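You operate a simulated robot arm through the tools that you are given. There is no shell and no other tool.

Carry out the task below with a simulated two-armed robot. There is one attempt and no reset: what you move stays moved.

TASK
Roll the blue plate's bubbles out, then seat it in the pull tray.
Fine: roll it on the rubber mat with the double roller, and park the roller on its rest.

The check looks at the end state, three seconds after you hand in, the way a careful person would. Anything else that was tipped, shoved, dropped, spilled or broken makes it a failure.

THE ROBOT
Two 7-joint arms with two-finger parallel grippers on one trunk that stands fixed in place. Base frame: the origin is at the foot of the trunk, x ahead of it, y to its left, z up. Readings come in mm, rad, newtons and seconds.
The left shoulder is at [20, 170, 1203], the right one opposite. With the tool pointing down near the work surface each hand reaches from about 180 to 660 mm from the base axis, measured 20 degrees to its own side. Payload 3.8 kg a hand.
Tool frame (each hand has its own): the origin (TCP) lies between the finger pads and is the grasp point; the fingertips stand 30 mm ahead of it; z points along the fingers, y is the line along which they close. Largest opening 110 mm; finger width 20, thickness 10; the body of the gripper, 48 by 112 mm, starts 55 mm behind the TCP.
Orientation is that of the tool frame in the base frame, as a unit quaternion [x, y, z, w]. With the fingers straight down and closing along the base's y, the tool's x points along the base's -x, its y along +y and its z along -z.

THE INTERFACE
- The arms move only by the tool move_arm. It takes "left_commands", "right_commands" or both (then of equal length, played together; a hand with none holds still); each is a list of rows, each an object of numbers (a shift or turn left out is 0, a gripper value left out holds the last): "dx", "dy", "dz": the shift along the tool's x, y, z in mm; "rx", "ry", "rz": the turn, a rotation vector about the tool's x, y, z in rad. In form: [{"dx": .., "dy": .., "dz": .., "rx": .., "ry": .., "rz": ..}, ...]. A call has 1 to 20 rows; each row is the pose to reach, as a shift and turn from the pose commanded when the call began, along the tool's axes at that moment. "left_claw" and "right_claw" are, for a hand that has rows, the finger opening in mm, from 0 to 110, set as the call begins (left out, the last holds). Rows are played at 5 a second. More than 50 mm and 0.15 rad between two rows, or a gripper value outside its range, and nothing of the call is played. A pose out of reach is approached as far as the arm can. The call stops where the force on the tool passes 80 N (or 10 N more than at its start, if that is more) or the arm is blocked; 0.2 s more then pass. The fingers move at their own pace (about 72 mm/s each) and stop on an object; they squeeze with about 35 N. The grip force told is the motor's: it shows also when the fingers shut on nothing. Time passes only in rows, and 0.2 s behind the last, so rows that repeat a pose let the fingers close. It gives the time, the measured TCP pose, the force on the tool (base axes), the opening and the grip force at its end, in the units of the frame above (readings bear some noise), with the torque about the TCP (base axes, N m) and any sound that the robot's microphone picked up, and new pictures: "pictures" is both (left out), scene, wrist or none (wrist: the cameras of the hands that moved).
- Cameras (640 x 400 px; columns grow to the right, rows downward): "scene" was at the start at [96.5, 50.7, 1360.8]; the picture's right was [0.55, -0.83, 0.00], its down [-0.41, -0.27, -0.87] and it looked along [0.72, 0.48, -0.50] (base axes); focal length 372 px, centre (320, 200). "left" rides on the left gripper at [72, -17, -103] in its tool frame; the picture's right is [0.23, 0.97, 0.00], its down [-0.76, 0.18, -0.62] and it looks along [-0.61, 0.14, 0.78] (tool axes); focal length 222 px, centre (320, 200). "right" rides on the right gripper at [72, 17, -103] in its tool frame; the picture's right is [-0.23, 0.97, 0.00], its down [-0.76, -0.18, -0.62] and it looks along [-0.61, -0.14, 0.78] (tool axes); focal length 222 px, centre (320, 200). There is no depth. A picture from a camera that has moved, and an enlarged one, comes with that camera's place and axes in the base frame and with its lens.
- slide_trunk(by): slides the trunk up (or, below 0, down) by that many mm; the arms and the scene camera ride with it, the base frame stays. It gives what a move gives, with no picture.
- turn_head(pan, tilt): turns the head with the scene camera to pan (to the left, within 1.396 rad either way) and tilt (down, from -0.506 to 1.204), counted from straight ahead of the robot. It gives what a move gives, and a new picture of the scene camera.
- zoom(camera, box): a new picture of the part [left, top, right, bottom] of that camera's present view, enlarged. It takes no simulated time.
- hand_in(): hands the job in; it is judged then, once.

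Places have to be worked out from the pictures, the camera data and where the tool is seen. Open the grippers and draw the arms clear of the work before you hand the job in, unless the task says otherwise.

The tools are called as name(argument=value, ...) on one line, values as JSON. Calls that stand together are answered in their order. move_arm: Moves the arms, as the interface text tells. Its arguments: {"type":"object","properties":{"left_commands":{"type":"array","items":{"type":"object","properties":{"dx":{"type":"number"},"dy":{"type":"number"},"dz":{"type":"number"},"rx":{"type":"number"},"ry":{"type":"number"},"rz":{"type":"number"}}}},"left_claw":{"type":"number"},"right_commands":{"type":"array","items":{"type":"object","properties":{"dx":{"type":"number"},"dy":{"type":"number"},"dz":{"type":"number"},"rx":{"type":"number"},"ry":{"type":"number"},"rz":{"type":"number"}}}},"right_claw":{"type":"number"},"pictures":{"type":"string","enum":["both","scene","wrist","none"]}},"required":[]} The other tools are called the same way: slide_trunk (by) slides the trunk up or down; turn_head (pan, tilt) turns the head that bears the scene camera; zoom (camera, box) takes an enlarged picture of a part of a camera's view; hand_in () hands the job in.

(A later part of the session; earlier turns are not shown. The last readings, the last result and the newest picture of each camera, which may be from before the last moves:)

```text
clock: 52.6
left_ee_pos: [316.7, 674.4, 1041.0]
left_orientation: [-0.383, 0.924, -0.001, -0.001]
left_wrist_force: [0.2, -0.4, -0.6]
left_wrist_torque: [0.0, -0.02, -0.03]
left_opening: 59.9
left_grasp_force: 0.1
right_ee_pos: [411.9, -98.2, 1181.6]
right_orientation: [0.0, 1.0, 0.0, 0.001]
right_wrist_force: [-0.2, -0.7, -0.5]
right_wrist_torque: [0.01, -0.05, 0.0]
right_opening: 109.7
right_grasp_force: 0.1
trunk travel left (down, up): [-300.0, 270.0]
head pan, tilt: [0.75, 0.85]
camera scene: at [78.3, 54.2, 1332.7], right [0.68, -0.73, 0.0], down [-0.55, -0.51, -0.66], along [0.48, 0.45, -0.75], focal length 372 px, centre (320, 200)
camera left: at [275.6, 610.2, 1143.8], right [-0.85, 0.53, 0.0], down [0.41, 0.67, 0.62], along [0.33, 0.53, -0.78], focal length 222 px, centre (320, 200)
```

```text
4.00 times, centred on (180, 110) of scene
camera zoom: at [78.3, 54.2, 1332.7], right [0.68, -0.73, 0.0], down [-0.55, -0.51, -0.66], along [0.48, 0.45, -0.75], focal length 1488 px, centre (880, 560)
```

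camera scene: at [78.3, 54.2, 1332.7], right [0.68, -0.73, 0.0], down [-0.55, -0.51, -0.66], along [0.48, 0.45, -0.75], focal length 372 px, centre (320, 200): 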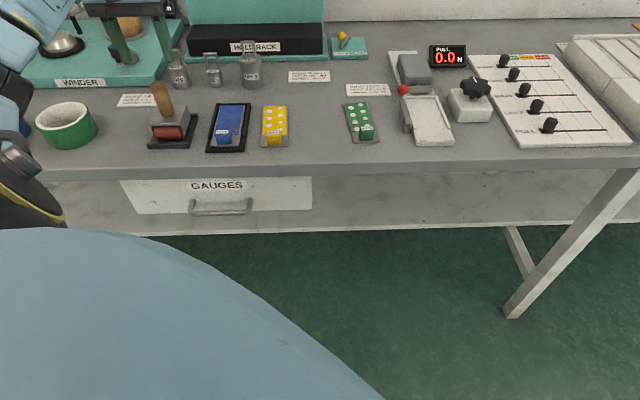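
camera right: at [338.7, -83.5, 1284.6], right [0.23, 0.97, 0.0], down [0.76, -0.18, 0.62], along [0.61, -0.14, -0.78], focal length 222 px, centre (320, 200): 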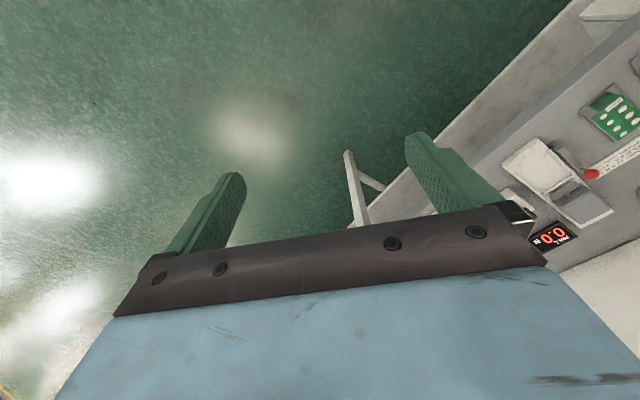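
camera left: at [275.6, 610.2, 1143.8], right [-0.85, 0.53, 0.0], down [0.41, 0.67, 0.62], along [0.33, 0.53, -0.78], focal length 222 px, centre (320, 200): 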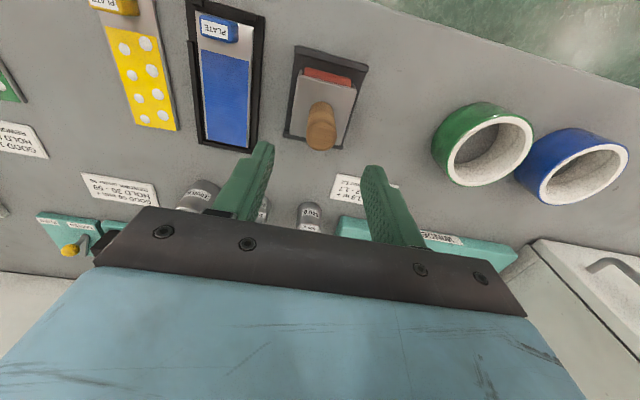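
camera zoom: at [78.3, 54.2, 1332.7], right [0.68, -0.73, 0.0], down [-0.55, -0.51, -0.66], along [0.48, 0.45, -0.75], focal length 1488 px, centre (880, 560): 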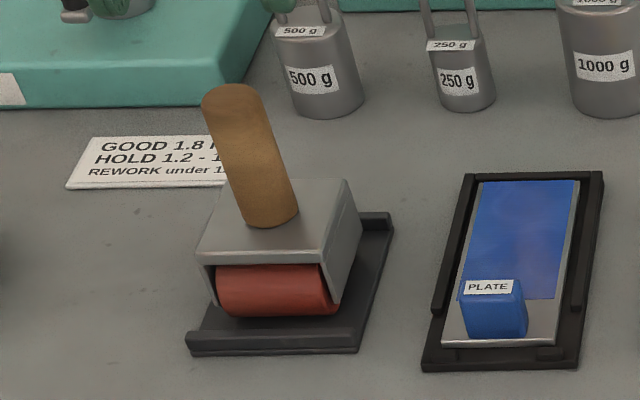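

The roller is parked. I'll return over the plate's tab (inverse of my recorded moves) at z≈960 with fingers open 50 mm and check for any plate shift.

move_arm(left_commands=[{"dx": 16, "dy": -36}, {"dx": 32, "dy": -72}, {"dx": 48, "dy": -107.5}, {"dx": 48, "dy": -107.5, "dz": 40}, {"dx": 48, "dy": -107.5, "dz": 80}, {"dx": 48, "dy": -107.5, "dz": 100}, {"dx": 48, "dy": -107.5, "dz": 100}], left_claw=50, pictures="both")

zoom(camera="scene", box=[170, 60, 290, 160])

zoom(camera="left", box=[220, 90, 420, 215])

```text
clock: 54.2
left_ee_pos: [357.5, 562.9, 936.1]
left_orientation: [-0.384, 0.923, 0.0, 0.0]
left_wrist_force: [1.0, 0.0, 1.2]
left_wrist_torque: [0.02, 0.0, 0.01]
left_opening: 50.1
left_grasp_force: 0.1
right_ee_pos: [412.2, -98.8, 1181.1]
right_orientation: [0.0, 1.0, 0.001, 0.0]
right_wrist_force: [0.1, -0.2, 0.5]
right_wrist_torque: [0.01, -0.03, 0.04]
right_opening: 110.3
right_grasp_force: 0.1
trunk travel left (down, up): [-300.0, 270.0]
head pan, tilt: [0.75, 0.85]
camera scene: at [78.3, 53.8, 1332.7], right [0.68, -0.73, 0.0], down [-0.55, -0.51, -0.66], along [0.48, 0.45, -0.75], focal length 372 px, centre (320, 200)
camera left: at [316.5, 499.8, 1039.6], right [-0.85, 0.53, 0.0], down [0.41, 0.67, 0.62], along [0.33, 0.53, -0.78], focal length 222 px, centre (320, 200)
```

scene: 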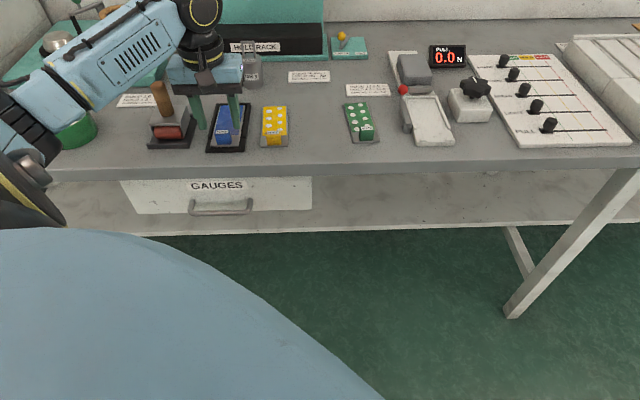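
left: 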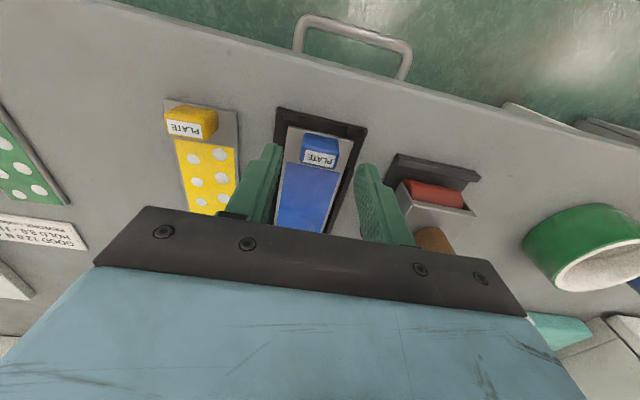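

```text
4.00 times, centred on (230, 110) of scene
camera zoom: at [78.3, 53.8, 1332.7], right [0.68, -0.73, 0.0], down [-0.55, -0.51, -0.66], along [0.48, 0.45, -0.75], focal length 1488 px, centre (680, 560)
```

zoom: 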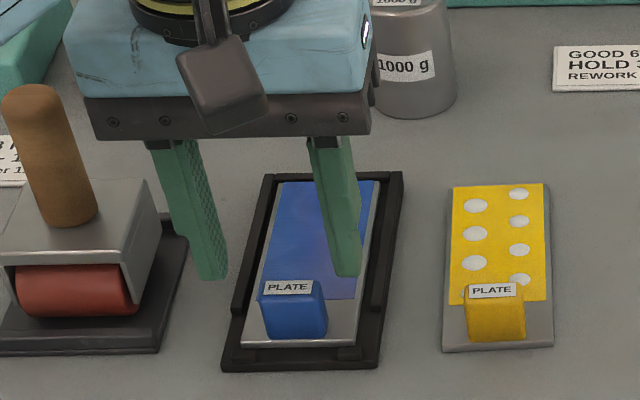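

```text
3.20 times, centred on (320, 152) of left
camera zoom: at [316.5, 499.8, 1039.6], right [-0.85, 0.53, 0.0], down [0.41, 0.67, 0.62], along [0.33, 0.53, -0.78], focal length 711 px, centre (320, 352)
```

zoom: 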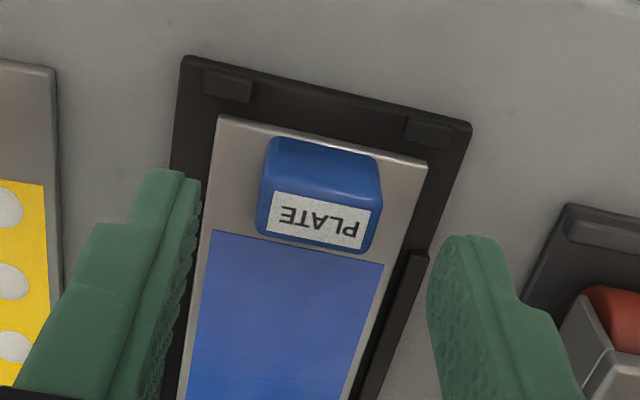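

The tab lies between the fingers with only ~1.5 mm offset toward me. I'll narrow to 44 mm, shift slightly, and descend so the tips end ~2 mm above the plate.

move_arm(left_commands=[{"dx": 1.5, "dy": -0.5, "dz": 0}, {"dx": 1.5, "dy": -0.5, "dz": 12}, {"dx": 1.5, "dy": -0.5, "dz": 24}, {"dx": 1.5, "dy": -0.5, "dz": 32}, {"dx": 1.5, "dy": -0.5, "dz": 32}], left_claw=44, pictures="both")

zoom(camera="scene", box=[180, 80, 276, 160])

zoom(camera="left", box=[240, 90, 400, 190])

```text
clock: 55.4
left_ee_pos: [356.4, 561.8, 905.9]
left_orientation: [-0.384, 0.923, 0.0, 0.0]
left_wrist_force: [-0.2, 0.1, 0.2]
left_wrist_torque: [-0.01, 0.01, 0.03]
left_opening: 44.0
left_grasp_force: 0.1
right_ee_pos: [411.9, -97.3, 1182.2]
right_orientation: [0.001, 1.0, 0.0, 0.001]
right_wrist_force: [0.4, -0.7, 0.2]
right_wrist_torque: [-0.01, -0.04, -0.03]
right_opening: 109.9
right_grasp_force: 0.1
trunk travel left (down, up): [-300.0, 270.0]
head pan, tilt: [0.75, 0.85]
camera scene: at [78.3, 54.0, 1332.7], right [0.68, -0.73, 0.0], down [-0.55, -0.51, -0.66], along [0.48, 0.45, -0.75], focal length 372 px, centre (320, 200)
camera left: at [315.9, 498.8, 1009.2], right [-0.85, 0.53, 0.0], down [0.41, 0.67, 0.62], along [0.33, 0.53, -0.78], focal length 222 px, centre (320, 200)
```

scene: 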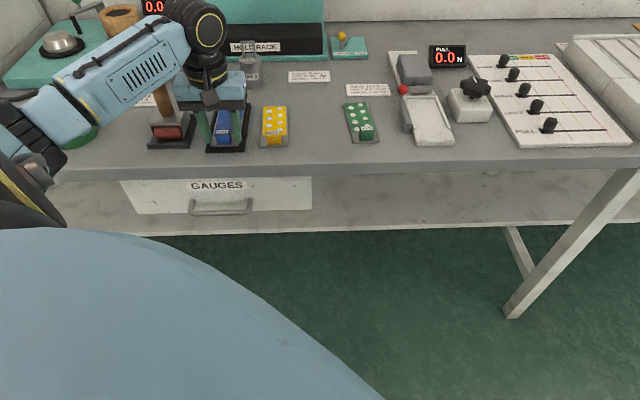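
left: 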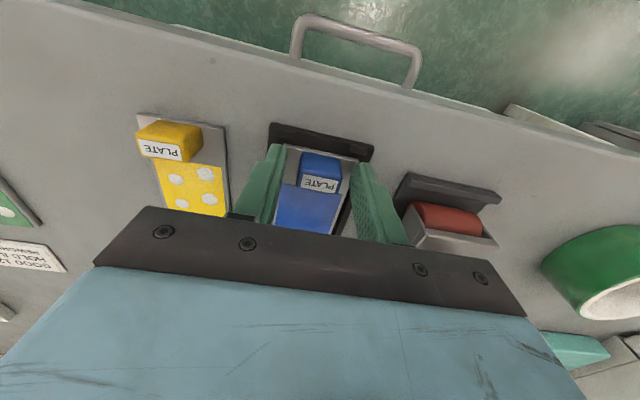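

```text
5.00 times, centred on (228, 120) of scene
camera zoom: at [78.3, 54.0, 1332.7], right [0.68, -0.73, 0.0], down [-0.55, -0.51, -0.66], along [0.48, 0.45, -0.75], focal length 1860 px, centre (780, 600)
```

zoom: 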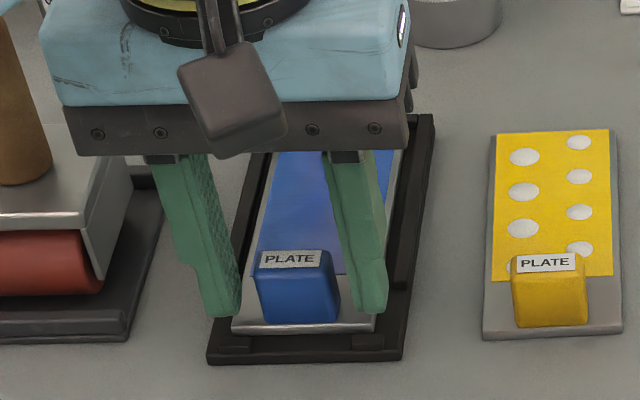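

```text
4.00 times, centred on (320, 140) of left
camera zoom: at [315.9, 498.8, 1009.2], right [-0.85, 0.53, 0.0], down [0.41, 0.67, 0.62], along [0.33, 0.53, -0.78], focal length 888 px, centre (320, 440)
```

zoom: 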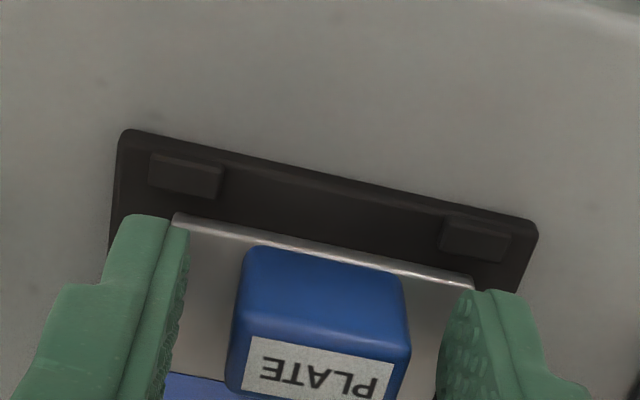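

Tips are ~4 mm above the plate; the tab sits ~1.3 mm toward +y. I'll adjust, lower 2 mm, close, and lift.

move_arm(left_commands=[{"dy": 1.2, "dz": 1}, {"dy": 1.2, "dz": 2}], pictures="none")

move_arm(left_commands=[{"dz": 0}, {"dz": 0}, {"dz": 0}, {"dz": 0}], left_claw=10, pictures="none")

move_arm(left_commands=[{"dz": -4}, {"dz": -10}, {"dz": -25}, {"dz": -45}, {"dz": -65}, {"dz": -65}], pictures="both")

zoom(camera="scene", box=[150, 60, 290, 160])

zoom(camera="left", box=[220, 90, 420, 215])

```text
clock: 56.0
left_ee_pos: [354.8, 564.5, 907.2]
left_orientation: [-0.384, 0.923, 0.0, 0.001]
left_wrist_force: [-0.1, 0.7, 0.5]
left_wrist_torque: [0.01, 0.01, 0.01]
left_opening: 43.9
left_grasp_force: 0.2
right_ee_pos: [412.5, -98.6, 1182.3]
right_orientation: [0.0, 1.0, 0.0, 0.001]
right_wrist_force: [-0.4, 0.1, -0.1]
right_wrist_torque: [-0.01, -0.01, 0.01]
right_opening: 110.0
right_grasp_force: 0.0
trunk travel left (down, up): [-300.0, 270.0]
head pan, tilt: [0.75, 0.85]
```

```text
clock: 57.0
left_ee_pos: [356.9, 562.7, 906.8]
left_orientation: [-0.383, 0.924, -0.001, 0.0]
left_wrist_force: [1.3, 0.0, 0.5]
left_wrist_torque: [0.08, -0.07, -0.11]
left_opening: 27.5
left_grasp_force: 35.5
right_ee_pos: [411.4, -98.5, 1182.6]
right_orientation: [0.0, 1.0, 0.0, 0.001]
right_wrist_force: [0.1, 0.4, 0.2]
right_wrist_torque: [0.01, 0.0, -0.03]
right_opening: 110.1
right_grasp_force: 0.2
trunk travel left (down, up): [-300.0, 270.0]
head pan, tilt: [0.75, 0.85]
```

```text
clock: 58.4
left_ee_pos: [354.6, 564.6, 972.1]
left_orientation: [-0.383, 0.924, -0.001, -0.001]
left_wrist_force: [0.8, -0.3, -3.5]
left_wrist_torque: [-0.1, 0.07, 0.0]
left_opening: 27.5
left_grasp_force: 34.7
right_ee_pos: [412.4, -98.4, 1181.8]
right_orientation: [0.0, 1.0, 0.0, 0.0]
right_wrist_force: [0.1, 0.8, 0.2]
right_wrist_torque: [0.0, -0.03, 0.0]
right_opening: 110.0
right_grasp_force: 0.1
trunk travel left (down, up): [-300.0, 270.0]
head pan, tilt: [0.75, 0.85]
camera scene: at [78.5, 54.4, 1332.7], right [0.68, -0.73, 0.0], down [-0.55, -0.51, -0.66], along [0.48, 0.45, -0.75], focal length 372 px, centre (320, 200)
camera left: at [314.2, 500.8, 1074.7], right [-0.85, 0.53, 0.0], down [0.41, 0.67, 0.62], along [0.33, 0.53, -0.78], focal length 222 px, centre (320, 200)
```

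scene: 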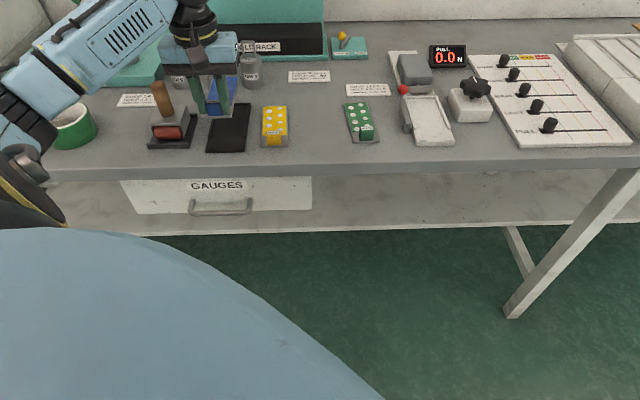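
left: 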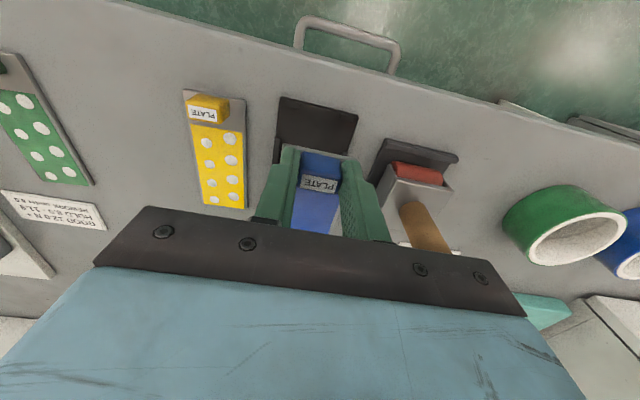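

```text
4.00 times, centred on (220, 110) of scene
camera zoom: at [78.5, 54.4, 1332.7], right [0.68, -0.73, 0.0], down [-0.55, -0.51, -0.66], along [0.48, 0.45, -0.75], focal length 1488 px, centre (720, 560)
```

zoom: 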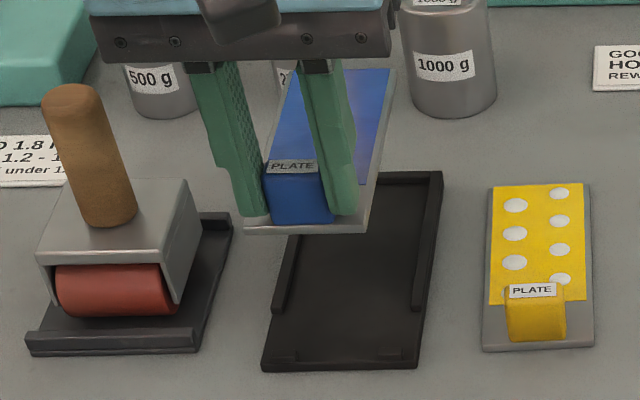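

```text
3.20 times, centred on (320, 152) of left
camera zoom: at [314.2, 500.8, 1074.7], right [-0.85, 0.53, 0.0], down [0.41, 0.67, 0.62], along [0.33, 0.53, -0.78], focal length 711 px, centre (320, 352)
```

zoom: 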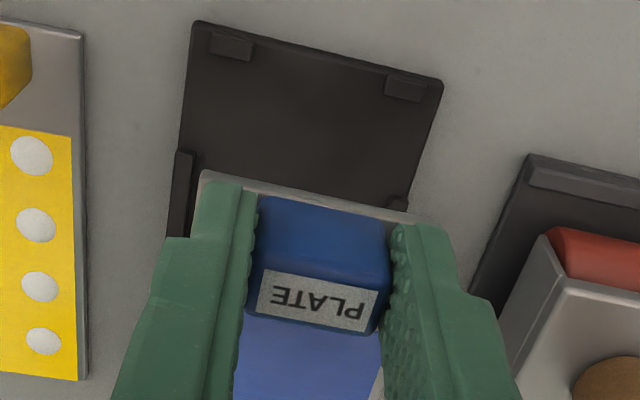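

The plate is held well, with no bubbles visible. The pull tray is ~410 mm to the right (tray front-edge mid ≈(639,270), yaw ≈45°). I'll carry the plate high toward it, stopping ~50 mm short to check reach and clearance.

move_arm(left_commands=[{"dy": -35, "dz": -15}, {"dy": -75, "dz": -25}, {"dy": -115, "dz": -25}, {"dy": -155, "dz": -25}, {"dy": -195, "dz": -25}, {"dy": -235, "dz": -25}, {"dy": -275, "dz": -25}, {"dy": -315, "dz": -25}, {"dy": -350, "dz": -25}, {"dy": -350, "dz": -25}], pictures="both")

```text
clock: 60.6
left_ee_pos: [606.4, 317.4, 997.0]
left_orientation: [-0.384, 0.923, -0.001, 0.0]
left_wrist_force: [0.0, -0.4, -2.2]
left_wrist_torque: [-0.14, 0.09, 0.02]
left_opening: 27.6
left_grasp_force: 35.2
right_ee_pos: [412.4, -98.3, 1180.7]
right_orientation: [0.0, 1.0, 0.0, 0.001]
right_wrist_force: [-0.4, -1.5, -0.1]
right_wrist_torque: [0.0, -0.01, 0.01]
right_opening: 110.1
right_grasp_force: 0.1
trunk travel left (down, up): [-300.0, 270.0]
head pan, tilt: [0.75, 0.85]
camera scene: at [78.4, 54.6, 1332.7], right [0.68, -0.73, 0.0], down [-0.55, -0.51, -0.66], along [0.48, 0.45, -0.75], focal length 372 px, centre (320, 200)
camera left: at [565.9, 253.2, 1099.8], right [-0.85, 0.53, 0.0], down [0.41, 0.67, 0.62], along [0.33, 0.53, -0.78], focal length 222 px, centre (320, 200)
```

scene: 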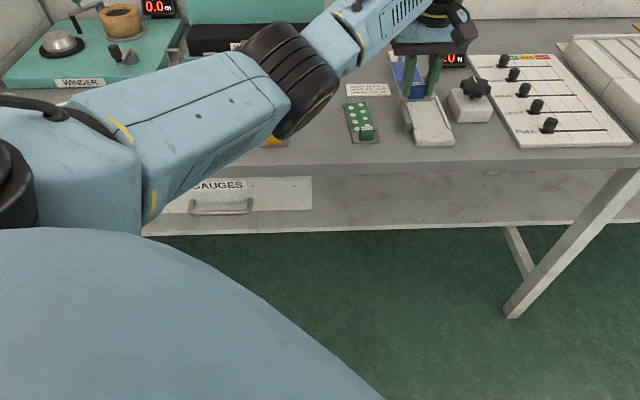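
left: 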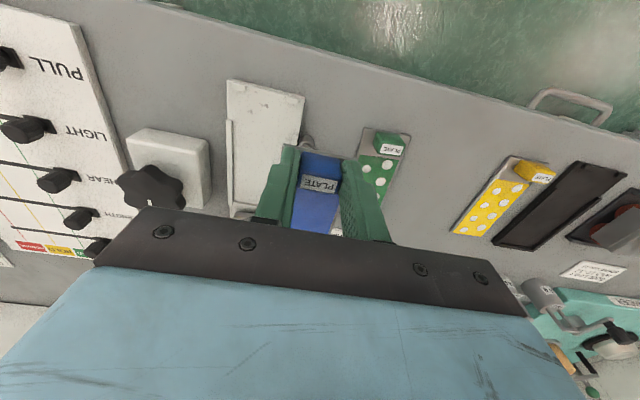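

Reach is fine so far. I'll move the remaining 58 mm over the tray at the same height and look closely.

move_arm(left_commands=[{"dx": -2, "dy": -20}, {"dx": -4, "dy": -40}, {"dx": -5.3, "dy": -58.3}, {"dx": -5.3, "dy": -58.3}], pictures="both")

zoom(camera="scene", box=[370, 30, 530, 160])

zoom(camera="left", box=[220, 60, 420, 215])

```text
clock: 61.6
left_ee_pos: [641.6, 278.4, 996.6]
left_orientation: [-0.384, 0.923, -0.002, -0.001]
left_wrist_force: [0.7, -0.8, -2.2]
left_wrist_torque: [-0.08, 0.05, -0.02]
left_opening: 27.3
left_grasp_force: 35.1
left hand out of reach, approached as far as the arm can: row 3, 4
right_ee_pos: [412.5, -98.7, 1181.5]
right_orientation: [0.0, 1.0, 0.0, 0.0]
right_wrist_force: [0.2, 0.4, 0.0]
right_wrist_torque: [-0.01, -0.02, 0.03]
right_opening: 110.3
right_grasp_force: 0.1
trunk travel left (down, up): [-300.0, 270.0]
head pan, tilt: [0.75, 0.85]
camera scene: at [78.6, 53.8, 1332.7], right [0.68, -0.73, 0.0], down [-0.55, -0.51, -0.66], along [0.48, 0.45, -0.75], focal length 372 px, centre (320, 200)
camera left: at [600.3, 216.0, 1099.5], right [-0.85, 0.53, 0.0], down [0.41, 0.67, 0.62], along [0.33, 0.53, -0.78], focal length 222 px, centre (320, 200)
```

scene: 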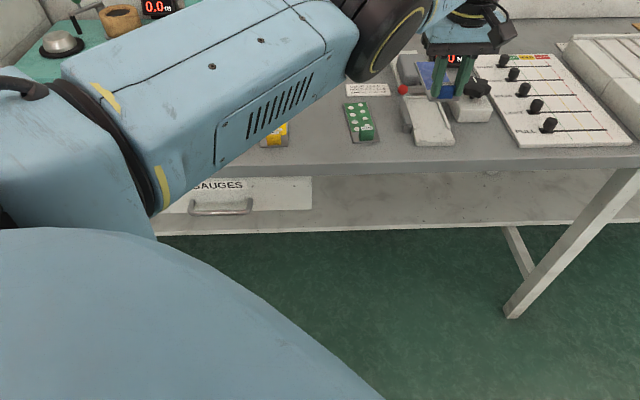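
left: 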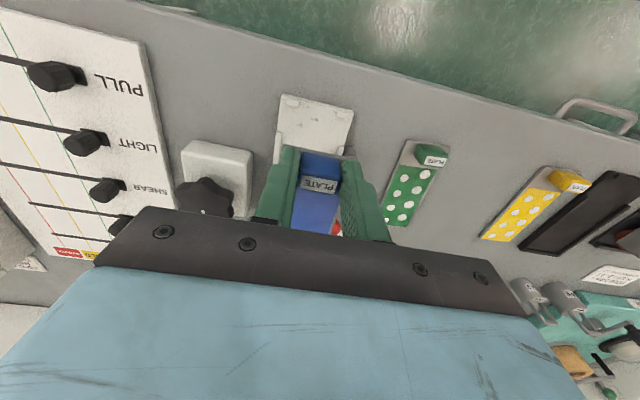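

```text
3.08 times, centred on (450, 95) of scene
camera zoom: at [78.6, 53.8, 1332.7], right [0.68, -0.73, 0.0], down [-0.55, -0.51, -0.66], along [0.48, 0.45, -0.75], focal length 1144 px, centre (-80, 523)
```

zoom: 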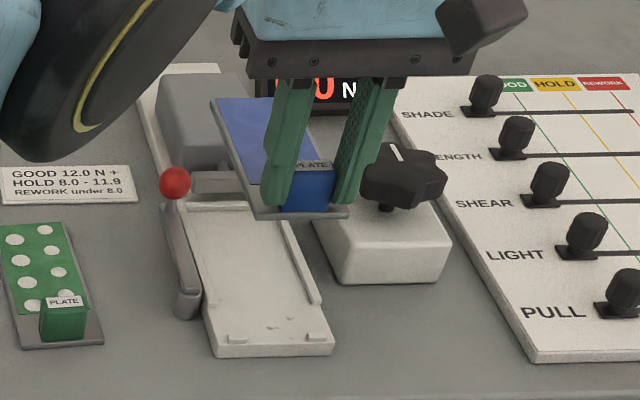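

```text
2.58 times, centred on (320, 138) of left
camera zoom: at [600.3, 216.0, 1099.5], right [-0.85, 0.53, 0.0], down [0.41, 0.67, 0.62], along [0.33, 0.53, -0.78], focal length 573 px, centre (320, 361)
```

zoom: 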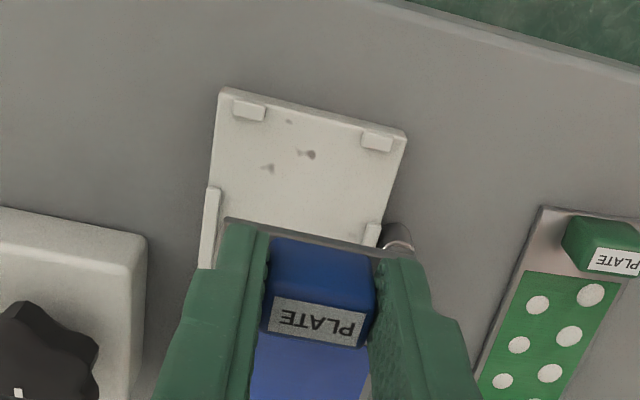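

The arm falls ~7 mm short at this height. Reach should be best with the wrist level with the shoulder, so I'll test by raising 60 mm here to see if the target becomes reachable (then the trunk could be lowered accordingly).

move_arm(left_commands=[{"dz": -20}, {"dz": -40}, {"dz": -60}, {"dz": -60}], pictures="none")

```text
clock: 62.6
left_ee_pos: [640.4, 281.3, 1056.7]
left_orientation: [-0.383, 0.924, 0.001, 0.0]
left_wrist_force: [0.8, 0.7, -2.9]
left_wrist_torque: [-0.08, 0.12, -0.01]
left_opening: 27.7
left_grasp_force: 35.2
right_ee_pos: [412.1, -98.1, 1180.9]
right_orientation: [0.0, 1.0, 0.0, 0.0]
right_wrist_force: [0.5, -0.1, -0.2]
right_wrist_torque: [0.02, 0.01, -0.01]
right_opening: 109.7
right_grasp_force: 0.0
trunk travel left (down, up): [-300.0, 270.0]
head pan, tilt: [0.75, 0.85]
```

No reach complaint at this height, but the commanded pose was clamped ~8 mm short. I'll try the remaining ~8 mm here.

move_arm(left_commands=[{"dx": -4.9, "dy": -6.4}, {"dx": -4.9, "dy": -6.4}], pictures="none")

```text
clock: 63.2
left_ee_pos: [639.0, 280.5, 1056.6]
left_orientation: [-0.384, 0.924, -0.001, 0.0]
left_wrist_force: [0.9, -0.3, -2.6]
left_wrist_torque: [-0.07, 0.08, -0.01]
left_opening: 27.6
left_grasp_force: 35.2
left hand out of reach, approached as far as the arm can: row 1, 2
right_ee_pos: [411.8, -97.9, 1181.0]
right_orientation: [0.0, 1.0, 0.0, 0.0]
right_wrist_force: [-0.4, 0.4, -0.6]
right_wrist_torque: [-0.02, -0.02, 0.03]
right_opening: 110.1
right_grasp_force: 0.0
trunk travel left (down, up): [-300.0, 270.0]
head pan, tilt: [0.75, 0.85]
```

The arm's maximum horizontal reach here is ~6 mm short with the tool vertical. Leaning the hand back (pitch about the jaw axis) solves it, as the tab's side faces can be gripped at any pitch. So I'll set the plate down on its original free spot, regrip with the hand pitched ~0.17 rad, and lower the trunk somewhat. First, travel back over that spot.

move_arm(left_commands=[{"dx": 2, "dy": 40}, {"dx": 4, "dy": 80}, {"dx": 6, "dy": 120}, {"dx": 8, "dy": 165}, {"dx": 9, "dy": 208}, {"dx": 9, "dy": 208}], pictures="none")

slide_trunk(by=-60)

move_arm(left_commands=[{"dz": 0}], pictures="both")

```text
clock: 64.6
left_ee_pos: [597.0, 463.8, 1065.8]
left_orientation: [-0.385, 0.923, -0.001, -0.001]
left_wrist_force: [0.2, 0.0, -3.3]
left_wrist_torque: [-0.12, 0.08, 0.01]
left_opening: 27.5
left_grasp_force: 34.7
left hand out of reach, approached as far as the arm can: row 1, 2, 3, 4, 5, 6
right_ee_pos: [412.9, -96.7, 1181.8]
right_orientation: [0.0, 1.0, -0.001, 0.0]
right_wrist_force: [0.4, -0.3, 0.2]
right_wrist_torque: [-0.03, -0.01, 0.03]
right_opening: 110.1
right_grasp_force: 0.1
trunk travel left (down, up): [-300.0, 270.0]
head pan, tilt: [0.75, 0.85]
```

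```text
clock: 65.6
left_ee_pos: [596.8, 462.7, 1005.0]
left_orientation: [-0.383, 0.924, -0.001, -0.001]
left_wrist_force: [0.1, -0.4, -2.5]
left_wrist_torque: [-0.11, 0.08, -0.01]
left_opening: 27.5
left_grasp_force: 35.2
right_ee_pos: [411.8, -97.4, 1121.2]
right_orientation: [0.0, 1.0, 0.0, 0.001]
right_wrist_force: [-0.3, 0.1, -1.0]
right_wrist_torque: [-0.02, -0.02, 0.01]
right_opening: 110.0
right_grasp_force: 0.0
trunk travel left (down, up): [-240.0, 330.0]
head pan, tilt: [0.75, 0.85]
```

```text
clock: 66.0
left_ee_pos: [596.7, 461.8, 1005.2]
left_orientation: [-0.384, 0.923, -0.001, -0.001]
left_wrist_force: [0.3, -0.1, -3.1]
left_wrist_torque: [-0.09, 0.1, 0.01]
left_opening: 27.6
left_grasp_force: 35.1
right_ee_pos: [412.2, -97.8, 1121.9]
right_orientation: [0.0, 1.0, 0.0, 0.001]
right_wrist_force: [0.1, -0.3, 0.0]
right_wrist_torque: [0.02, 0.05, 0.02]
right_opening: 109.8
right_grasp_force: 0.1
trunk travel left (down, up): [-240.0, 330.0]
head pan, tilt: [0.75, 0.85]
camera scene: at [78.4, 54.2, 1272.7], right [0.68, -0.73, 0.0], down [-0.55, -0.51, -0.66], along [0.48, 0.45, -0.75], focal length 372 px, centre (320, 200)
camera left: at [556.1, 399.0, 1108.4], right [-0.85, 0.53, 0.0], down [0.41, 0.67, 0.62], along [0.33, 0.53, -0.78], focal length 222 px, centre (320, 200)
```

scene: 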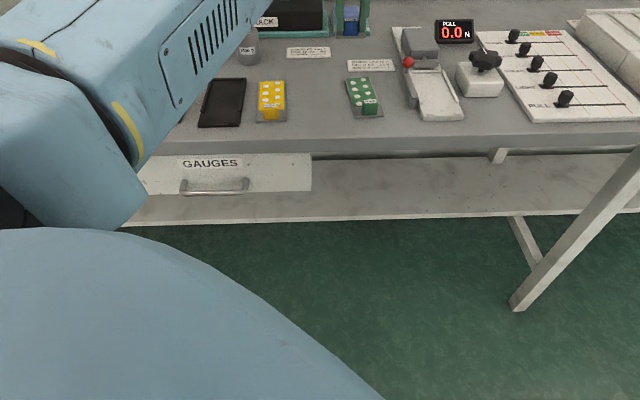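
left: 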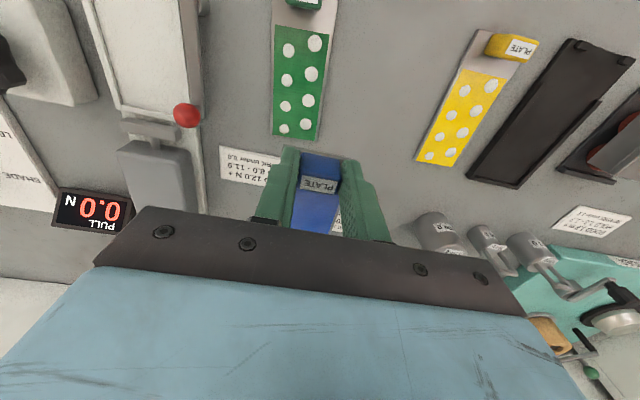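

The hand went to (597,462) instead—the arm solver got stuck near full extension. It now reports no reach problem here, so I'll test with a small move back toward the robot and watch.

move_arm(left_commands=[{"dx": 10}, {"dx": 20}, {"dx": 30}, {"dx": 30}], pictures="none")

```text
clock: 67.0
left_ee_pos: [599.8, 455.1, 1007.6]
left_orientation: [-0.383, 0.924, -0.001, -0.002]
left_wrist_force: [0.0, -0.4, -2.7]
left_wrist_torque: [-0.05, 0.08, -0.01]
left_opening: 27.8
left_grasp_force: 34.8
left hand out of reach, approached as far as the arm can: row 1, 2, 3, 4
right_ee_pos: [412.3, -97.9, 1121.4]
right_orientation: [0.0, 1.0, 0.0, 0.0]
right_wrist_force: [0.8, 0.7, -0.5]
right_wrist_torque: [0.03, 0.03, 0.02]
right_opening: 110.0
right_grasp_force: 0.1
trunk travel left (down, up): [-240.0, 330.0]
head pan, tilt: [0.75, 0.85]
```

The arm is stuck at the straight-elbow singularity. I'll command larger inward radial steps to help the elbow bend.

move_arm(left_commands=[{"dx": 46, "dy": 16}, {"dx": 92, "dy": 32}, {"dx": 138, "dy": 48}, {"dx": 138, "dy": 48}], pictures="scene")

```text
clock: 68.0
left_ee_pos: [601.0, 450.5, 1014.7]
left_orientation: [-0.384, 0.923, 0.0, -0.002]
left_wrist_force: [0.2, 0.0, -2.5]
left_wrist_torque: [-0.1, 0.08, -0.04]
left_opening: 27.5
left_grasp_force: 34.9
left hand out of reach, approached as far as the arm can: row 1, 2, 3, 4
right_ee_pos: [412.3, -98.2, 1122.2]
right_orientation: [0.0, 1.0, 0.0, 0.0]
right_wrist_force: [1.2, -0.8, 0.1]
right_wrist_torque: [-0.01, -0.02, -0.01]
right_opening: 110.3
right_grasp_force: 0.1
trunk travel left (down, up): [-240.0, 330.0]
head pan, tilt: [0.75, 0.85]
camera scene: at [78.5, 54.2, 1272.7], right [0.68, -0.73, 0.0], down [-0.55, -0.51, -0.66], along [0.48, 0.45, -0.75], focal length 372 px, centre (320, 200)
```

scene: 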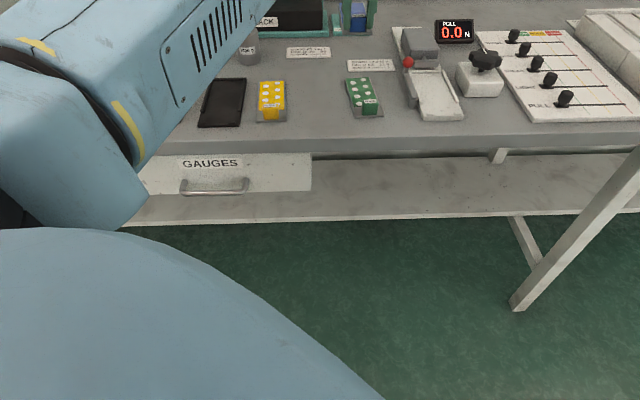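

Still stuck. I'll look at the arm's configuration with the head before trying anything else.

turn_head(pan=0.75, tilt=0.3)

turn_head(pan=1.25, tilt=0.3)

```text
clock: 69.0
left_ee_pos: [600.3, 449.8, 1014.0]
left_orientation: [-0.384, 0.923, -0.001, -0.002]
left_wrist_force: [-0.1, -1.0, -3.0]
left_wrist_torque: [-0.08, 0.11, 0.0]
left_opening: 27.3
left_grasp_force: 35.1
right_ee_pos: [412.2, -98.1, 1121.9]
right_orientation: [0.0, 1.0, 0.0, 0.0]
right_wrist_force: [0.1, 0.3, -0.1]
right_wrist_torque: [0.02, 0.02, -0.03]
right_opening: 110.2
right_grasp_force: 0.1
trunk travel left (down, up): [-240.0, 330.0]
head pan, tilt: [0.75, 0.3]
camera scene: at [89.7, 64.6, 1321.0], right [0.68, -0.73, 0.0], down [-0.22, -0.2, -0.95], along [0.7, 0.65, -0.3], focal length 372 px, centre (320, 200)
```

scene: 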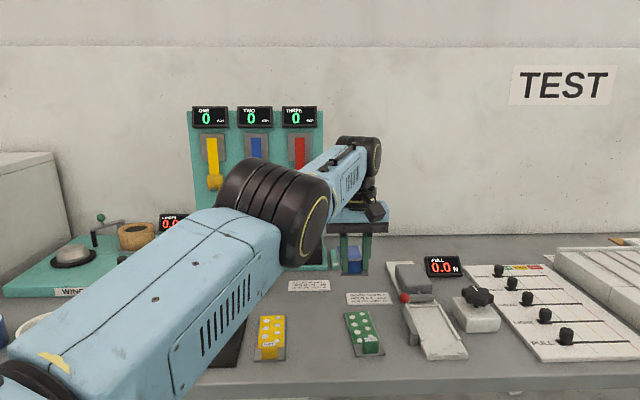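

```text
clock: 69.9
left_ee_pos: [600.7, 450.6, 1014.9]
left_orientation: [-0.383, 0.924, -0.001, -0.002]
left_wrist_force: [-0.1, -0.3, -1.8]
left_wrist_torque: [-0.09, 0.08, 0.03]
left_opening: 27.6
left_grasp_force: 35.3
right_ee_pos: [412.5, -98.2, 1121.2]
right_orientation: [0.0, 1.0, 0.0, 0.0]
right_wrist_force: [-1.7, 0.2, -1.0]
right_wrist_torque: [-0.02, 0.0, 0.03]
right_opening: 110.1
right_grasp_force: 0.1
trunk travel left (down, up): [-240.0, 330.0]
head pan, tilt: [1.25, 0.3]
camera scene: at [50.9, 89.5, 1321.1], right [0.95, -0.32, 0.0], down [-0.09, -0.28, -0.96], along [0.3, 0.91, -0.3], focal length 372 px, centre (320, 200)
```

scene: 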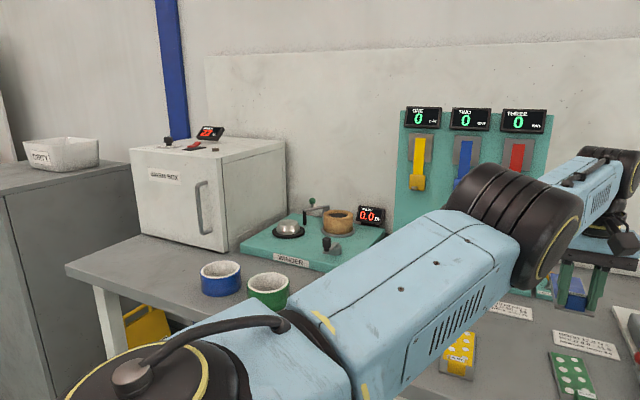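

The arm is fully straight. Bending should grow if I keep commanding a modest inward target for many rows, so I'll hold a ~45 mm inward target over 20 rows.

move_arm(left_commands=[{"dx": 20, "dy": 7}, {"dx": 42, "dy": 14}, {"dx": 42, "dy": 14}, {"dx": 42, "dy": 14}, {"dx": 42, "dy": 14}, {"dx": 42, "dy": 14}, {"dx": 42, "dy": 14}, {"dx": 42, "dy": 14}, {"dx": 42, "dy": 14}, {"dx": 42, "dy": 14}, {"dx": 42, "dy": 14}, {"dx": 42, "dy": 14}, {"dx": 42, "dy": 14}, {"dx": 42, "dy": 14}, {"dx": 42, "dy": 14}, {"dx": 42, "dy": 14}, {"dx": 42, "dy": 14}, {"dx": 42, "dy": 14}, {"dx": 42, "dy": 14}, {"dx": 42, "dy": 14}], pictures="none")

```text
clock: 74.1
left_ee_pos: [602.6, 441.6, 1015.2]
left_orientation: [-0.383, 0.924, 0.0, -0.001]
left_wrist_force: [-0.6, 0.5, -3.6]
left_wrist_torque: [-0.1, 0.11, -0.02]
left_opening: 27.5
left_grasp_force: 35.1
left hand out of reach, approached as far as the arm can: row 1, 2, 3, 4, 5, 6, 7, 8, 9, 10, 11, 12, 13, 14, 15, 16, 17, 18, 19, 20
right_ee_pos: [412.9, -98.7, 1121.3]
right_orientation: [0.0, 1.0, 0.0, 0.0]
right_wrist_force: [0.5, -0.1, 1.0]
right_wrist_torque: [0.0, 0.01, 0.01]
right_opening: 110.1
right_grasp_force: 0.1
trunk travel left (down, up): [-240.0, 330.0]
head pan, tilt: [1.25, 0.3]
```

The elbow may be hyper-extended against its stop, so inward commands only push it further. I'll command one outward row (to make it cross straight) followed by inward rows.

move_arm(left_commands=[{"dx": -42, "dy": -15}, {"dx": -42, "dy": -15}, {"dx": 0, "dy": 0}, {"dx": 20, "dy": 7}, {"dx": 42, "dy": 15}, {"dx": 42, "dy": 15}, {"dx": 42, "dy": 15}], pictures="none")

```text
clock: 75.7
left_ee_pos: [601.8, 441.4, 1023.7]
left_orientation: [-0.384, 0.923, -0.001, -0.002]
left_wrist_force: [-0.3, -0.5, -3.2]
left_wrist_torque: [-0.09, 0.08, 0.02]
left_opening: 27.4
left_grasp_force: 35.4
left hand out of reach, approached as far as the arm can: row 1, 2, 4, 5, 6, 7
right_ee_pos: [412.3, -98.2, 1121.1]
right_orientation: [0.0, 1.0, 0.0, 0.001]
right_wrist_force: [-0.3, 0.6, -0.2]
right_wrist_torque: [0.03, 0.03, 0.01]
right_opening: 110.1
right_grasp_force: 0.1
trunk travel left (down, up): [-240.0, 330.0]
head pan, tilt: [1.25, 0.3]
```

I'll try a vertical test: straight down 40 mm (toward shoulder level, still well above the bench) to see how the arm responds.

move_arm(left_commands=[{"dz": 20}, {"dz": 40}, {"dz": 40}], pictures="none")

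```text
clock: 76.5
left_ee_pos: [606.4, 439.5, 983.5]
left_orientation: [-0.383, 0.924, -0.001, -0.002]
left_wrist_force: [0.1, -0.4, -2.5]
left_wrist_torque: [-0.11, 0.05, -0.02]
left_opening: 27.5
left_grasp_force: 34.5
right_ee_pos: [412.2, -98.9, 1121.6]
right_orientation: [0.0, 1.0, 0.0, 0.001]
right_wrist_force: [-0.5, 0.0, 0.2]
right_wrist_torque: [0.05, 0.02, -0.02]
right_opening: 110.0
right_grasp_force: 0.1
trunk travel left (down, up): [-240.0, 330.0]
head pan, tilt: [1.25, 0.3]
```

Moving down worked without complaint. Now I'll retry a small inward move from this height.

move_arm(left_commands=[{"dx": 5, "dy": 2}, {"dx": 10, "dy": 4}, {"dx": 10, "dy": 4}], pictures="none")

```text
clock: 77.3
left_ee_pos: [605.9, 440.8, 983.3]
left_orientation: [-0.383, 0.924, -0.001, -0.001]
left_wrist_force: [0.4, 0.2, -2.8]
left_wrist_torque: [-0.1, 0.1, -0.01]
left_opening: 27.3
left_grasp_force: 35.3
left hand out of reach, approached as far as the arm can: row 1, 2, 3
right_ee_pos: [413.0, -97.4, 1121.8]
right_orientation: [0.001, 1.0, 0.001, 0.001]
right_wrist_force: [-0.1, -0.3, 0.5]
right_wrist_torque: [-0.01, 0.01, -0.01]
right_opening: 110.1
right_grasp_force: 0.0
trunk travel left (down, up): [-240.0, 330.0]
head pan, tilt: [1.25, 0.3]
```

Inward is still blocked. I'll test an outward move alone and read how far it goes, to learn whether the elbow is past straight.

move_arm(left_commands=[{"dx": -18, "dy": -7}, {"dx": -18, "dy": -7}, {"dx": -18, "dy": -7}], pictures="none")

```text
clock: 78.1
left_ee_pos: [607.4, 443.8, 982.7]
left_orientation: [-0.384, 0.923, -0.001, -0.001]
left_wrist_force: [-0.5, 0.1, -3.3]
left_wrist_torque: [-0.09, 0.08, 0.03]
left_opening: 27.4
left_grasp_force: 35.2
left hand out of reach, approached as far as the arm can: row 1, 2, 3
right_ee_pos: [413.1, -98.2, 1120.4]
right_orientation: [0.0, 1.0, 0.0, 0.0]
right_wrist_force: [-0.3, 0.2, 0.4]
right_wrist_torque: [0.03, -0.01, -0.03]
right_opening: 110.2
right_grasp_force: 0.1
trunk travel left (down, up): [-240.0, 330.0]
head pan, tilt: [1.25, 0.3]
```

The arm is exactly straight; tangential moves that involve the elbow may unlock it. I'll try a right-tangential move followed by inward rows and see which rows are accepted.

move_arm(left_commands=[{"dx": 8, "dy": -21}, {"dx": 15.5, "dy": -42}, {"dx": 25, "dy": -38}, {"dx": 35, "dy": -35}, {"dx": 45, "dy": -32}, {"dx": 55, "dy": -29}, {"dx": 55, "dy": -29}], pictures="none")

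```text
clock: 79.7
left_ee_pos: [620.8, 392.9, 984.8]
left_orientation: [-0.385, 0.923, -0.001, -0.002]
left_wrist_force: [0.6, 0.1, -3.0]
left_wrist_torque: [-0.08, 0.1, -0.02]
left_opening: 27.3
left_grasp_force: 35.1
left hand out of reach, approached as far as the arm can: row 2, 4, 5, 6, 7
right_ee_pos: [412.8, -97.1, 1120.1]
right_orientation: [0.0, 1.0, 0.001, -0.001]
right_wrist_force: [-0.3, -0.1, -0.4]
right_wrist_torque: [-0.02, 0.01, -0.01]
right_opening: 109.7
right_grasp_force: 0.1
trunk travel left (down, up): [-240.0, 330.0]
head pan, tilt: [1.25, 0.3]
```

Still stuck on the arc to the right. I'll try the left-tangential direction combined with inward.

move_arm(left_commands=[{"dx": -8, "dy": 21}, {"dx": -10, "dy": 42}, {"dx": -5, "dy": 65}, {"dx": 5, "dy": 85}, {"dx": 15, "dy": 100}, {"dx": 30, "dy": 115}, {"dx": 45, "dy": 125}, {"dx": 45, "dy": 125}], pictures="none")

```text
clock: 81.5
left_ee_pos: [588.1, 486.2, 988.2]
left_orientation: [-0.384, 0.924, -0.001, -0.001]
left_wrist_force: [0.3, -0.7, -2.6]
left_wrist_torque: [-0.08, 0.05, 0.0]
left_opening: 27.5
left_grasp_force: 34.9
left hand out of reach, approached as far as the arm can: row 1, 2, 3, 4, 5, 6, 7, 8
right_ee_pos: [411.9, -97.1, 1120.7]
right_orientation: [0.001, 1.0, -0.001, 0.001]
right_wrist_force: [-0.5, 0.3, -0.4]
right_wrist_torque: [0.0, 0.03, -0.03]
right_opening: 109.9
right_grasp_force: 0.0
trunk travel left (down, up): [-240.0, 330.0]
head pan, tilt: [1.25, 0.3]
```

I'll try combining an upward move with inward motion.

move_arm(left_commands=[{"dz": -30}, {"dx": 10, "dy": 4, "dz": -60}, {"dx": 25, "dy": 10, "dz": -90}, {"dx": 45, "dy": 18, "dz": -120}, {"dx": 70, "dy": 26, "dz": -150}, {"dx": 95, "dy": 34, "dz": -180}, {"dx": 120, "dy": 40, "dz": -200}, {"dx": 120, "dy": 40, "dz": -200}], pictures="scene")

```text
clock: 83.3
left_ee_pos: [543.1, 459.9, 1204.4]
left_orientation: [-0.384, 0.924, -0.001, -0.002]
left_wrist_force: [0.4, 0.5, -3.8]
left_wrist_torque: [-0.13, 0.1, -0.01]
left_opening: 27.6
left_grasp_force: 34.7
left hand out of reach, approached as far as the arm can: row 2, 3, 4, 5, 6, 7, 8
right_ee_pos: [411.4, -97.9, 1121.9]
right_orientation: [0.0, 1.0, -0.001, 0.001]
right_wrist_force: [0.1, 0.3, 0.2]
right_wrist_torque: [-0.01, 0.0, -0.01]
right_opening: 110.1
right_grasp_force: 0.0
trunk travel left (down, up): [-240.0, 330.0]
head pan, tilt: [1.25, 0.3]
camera scene: at [50.7, 89.5, 1321.0], right [0.95, -0.32, 0.0], down [-0.09, -0.28, -0.96], along [0.3, 0.91, -0.3], focal length 372 px, centre (320, 200)
```

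scene: 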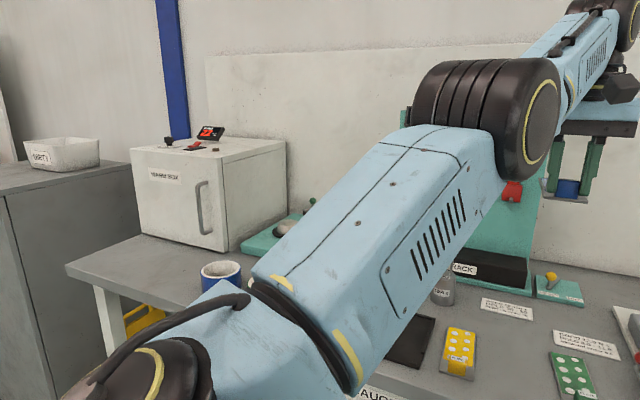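

Still straight. From this height I have room to try the opposite: moving down together with inward.

move_arm(left_commands=[{"dx": 10, "dy": 4, "dz": 40}, {"dx": 25, "dy": 10, "dz": 80}, {"dx": 45, "dy": 18, "dz": 115}, {"dx": 65, "dy": 26, "dz": 140}, {"dx": 65, "dy": 26, "dz": 140}, {"dx": 65, "dy": 26, "dz": 140}], pictures="none")

```text
clock: 84.7
left_ee_pos: [573.8, 472.5, 1107.6]
left_orientation: [-0.383, 0.924, -0.002, -0.002]
left_wrist_force: [0.2, -0.9, -3.3]
left_wrist_torque: [-0.06, 0.1, 0.01]
left_opening: 27.6
left_grasp_force: 34.5
left hand out of reach, approached as far as the arm can: row 1, 2, 3, 4, 5, 6
right_ee_pos: [414.0, -97.8, 1121.3]
right_orientation: [0.0, 1.0, 0.0, 0.0]
right_wrist_force: [0.2, 0.5, -0.7]
right_wrist_torque: [0.01, -0.02, 0.01]
right_opening: 110.2
right_grasp_force: 0.0
trunk travel left (down, up): [-240.0, 330.0]
head pan, tilt: [1.25, 0.3]
```

Perhaps a wrist joint limit is what blocks the fold. I'll tilt the tool (fingers pointing further forward, ry −0.3) and then try inward.

move_arm(left_commands=[{"ry": -0.12}, {"ry": -0.24}, {"ry": -0.3}, {"dx": 15, "dy": 5, "ry": -0.3}, {"dx": 35, "dy": 12, "ry": -0.3}, {"dx": 55, "dy": 18, "ry": -0.3}, {"dx": 55, "dy": 18, "ry": -0.3}], pictures="scene")

```text
clock: 86.3
left_ee_pos: [622.0, 489.7, 1121.0]
left_orientation: [-0.38, 0.913, 0.057, 0.137]
left_wrist_force: [0.3, -0.1, -3.4]
left_wrist_torque: [-0.12, 0.11, -0.03]
left_opening: 27.7
left_grasp_force: 34.8
left hand out of reach, approached as far as the arm can: row 1, 2, 3, 4, 5, 6, 7
right_ee_pos: [411.3, -97.4, 1120.2]
right_orientation: [-0.001, 1.0, 0.0, 0.0]
right_wrist_force: [0.1, -0.4, 0.0]
right_wrist_torque: [-0.01, -0.02, -0.05]
right_opening: 109.9
right_grasp_force: 0.1
trunk travel left (down, up): [-240.0, 330.0]
head pan, tilt: [1.25, 0.3]
camera scene: at [50.9, 89.5, 1321.1], right [0.95, -0.32, 0.0], down [-0.09, -0.28, -0.96], along [0.3, 0.91, -0.3], focal length 372 px, centre (320, 200)
```

scene: 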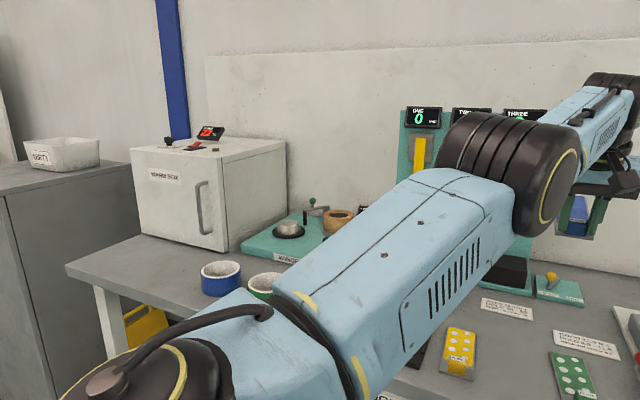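

No fold yet. I'll restore the tool to vertical first, with an outward hold so the elbow is exactly straight, before a more careful attempt.

move_arm(left_commands=[{"ry": 0.1}, {"ry": 0.2}, {"ry": 0.3}, {"ry": 0.3}], pictures="none")

```text
clock: 87.3
left_ee_pos: [574.7, 475.7, 1098.5]
left_orientation: [-0.384, 0.923, -0.002, -0.001]
left_wrist_force: [-0.1, -0.8, -2.6]
left_wrist_torque: [-0.08, 0.09, 0.03]
left_opening: 27.5
left_grasp_force: 35.2
left hand out of reach, approached as far as the arm can: row 1, 2, 3, 4
right_ee_pos: [411.9, -97.7, 1121.7]
right_orientation: [-0.001, 1.0, 0.0, 0.0]
right_wrist_force: [0.1, 0.7, -0.4]
right_wrist_torque: [0.01, -0.03, 0.01]
right_opening: 110.1
right_grasp_force: 0.0
trunk travel left (down, up): [-240.0, 330.0]
head pan, tilt: [1.25, 0.3]
```

Now from the fully straight state I'll go tangentially upward first (not inward), then add inward rows in small steps.

move_arm(left_commands=[{"dx": 4.9, "dy": 1.4, "dz": -40}, {"dx": 13.4, "dy": 3.6, "dz": -79}, {"dx": 18, "dy": 5, "dz": -78}, {"dx": 22.6, "dy": 6.3, "dz": -76}, {"dx": 31.8, "dy": 9, "dz": -73}, {"dx": 41, "dy": 11.7, "dz": -70}, {"dx": 50, "dy": 14.5, "dz": -67}], pictures="none")

```text
clock: 88.9
left_ee_pos: [554.8, 464.0, 1174.7]
left_orientation: [-0.384, 0.923, -0.001, -0.001]
left_wrist_force: [0.0, -0.2, -3.6]
left_wrist_torque: [-0.07, 0.08, 0.03]
left_opening: 27.5
left_grasp_force: 34.7
left hand out of reach, approached as far as the arm can: row 1, 2, 3, 5, 6, 7
right_ee_pos: [411.7, -96.8, 1122.4]
right_orientation: [0.0, 1.0, 0.0, 0.001]
right_wrist_force: [0.1, -0.4, -0.6]
right_wrist_torque: [0.0, 0.01, -0.01]
right_opening: 109.9
right_grasp_force: 0.0
trunk travel left (down, up): [-240.0, 330.0]
head pan, tilt: [1.25, 0.3]
```

Up didn't unlock it. I'll try the mirror: outward, tangentially down, then inward.

move_arm(left_commands=[{"dx": -18.2, "dy": -5.4, "dz": -6.4}, {"dx": -15, "dy": -4.4, "dz": 37}, {"dx": -26.3, "dy": -7.7, "dz": 75}, {"dx": -20.7, "dy": -6, "dz": 76}, {"dx": -13, "dy": -3.7, "dz": 78}, {"dx": -4, "dy": -1, "dz": 80}, {"dx": 6, "dy": 2, "dz": 82}], pictures="none")

```text
clock: 90.5
left_ee_pos: [576.4, 473.9, 1099.7]
left_orientation: [-0.384, 0.923, -0.001, -0.002]
left_wrist_force: [0.5, -0.1, -3.1]
left_wrist_torque: [-0.11, 0.1, -0.03]
left_opening: 27.3
left_grasp_force: 34.8
left hand out of reach, approached as far as the arm can: row 1, 5, 6, 7
right_ee_pos: [412.3, -98.2, 1121.2]
right_orientation: [0.0, 1.0, -0.001, 0.001]
right_wrist_force: [0.5, 0.1, -0.4]
right_wrist_torque: [0.0, -0.01, 0.0]
right_opening: 109.8
right_grasp_force: 0.1
trunk travel left (down, up): [-240.0, 330.0]
head pan, tilt: [1.25, 0.3]
```

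Geometry fits a wrist ~197 mm above the TCP and a straight length of ~651.6 mm. I'll repeat the upward move precisely along (just inside) that sphere before adding inward rows.

move_arm(left_commands=[{"dx": 9, "dy": 2.6, "dz": -26}, {"dx": 18.8, "dy": 5.5, "dz": -58.5}, {"dx": 30.3, "dy": 8.9, "dz": -90.5}, {"dx": 38.8, "dy": 11.5, "dz": -86.3}, {"dx": 56.6, "dy": 16.8, "dz": -78.9}, {"dx": 74.8, "dy": 22.2, "dz": -71.4}], pictures="none")

```text
clock: 91.9
left_ee_pos: [550.6, 458.9, 1189.1]
left_orientation: [-0.384, 0.923, -0.001, -0.002]
left_wrist_force: [1.6, -0.4, -2.9]
left_wrist_torque: [-0.13, 0.09, -0.01]
left_opening: 27.5
left_grasp_force: 35.0
left hand out of reach, approached as far as the arm can: row 3, 4, 5, 6
right_ee_pos: [412.4, -98.5, 1121.8]
right_orientation: [0.0, 1.0, 0.0, -0.001]
right_wrist_force: [-0.1, 0.5, 0.4]
right_wrist_torque: [0.02, 0.0, -0.03]
right_opening: 109.9
right_grasp_force: 0.1
trunk travel left (down, up): [-240.0, 330.0]
head pan, tilt: [1.25, 0.3]
```

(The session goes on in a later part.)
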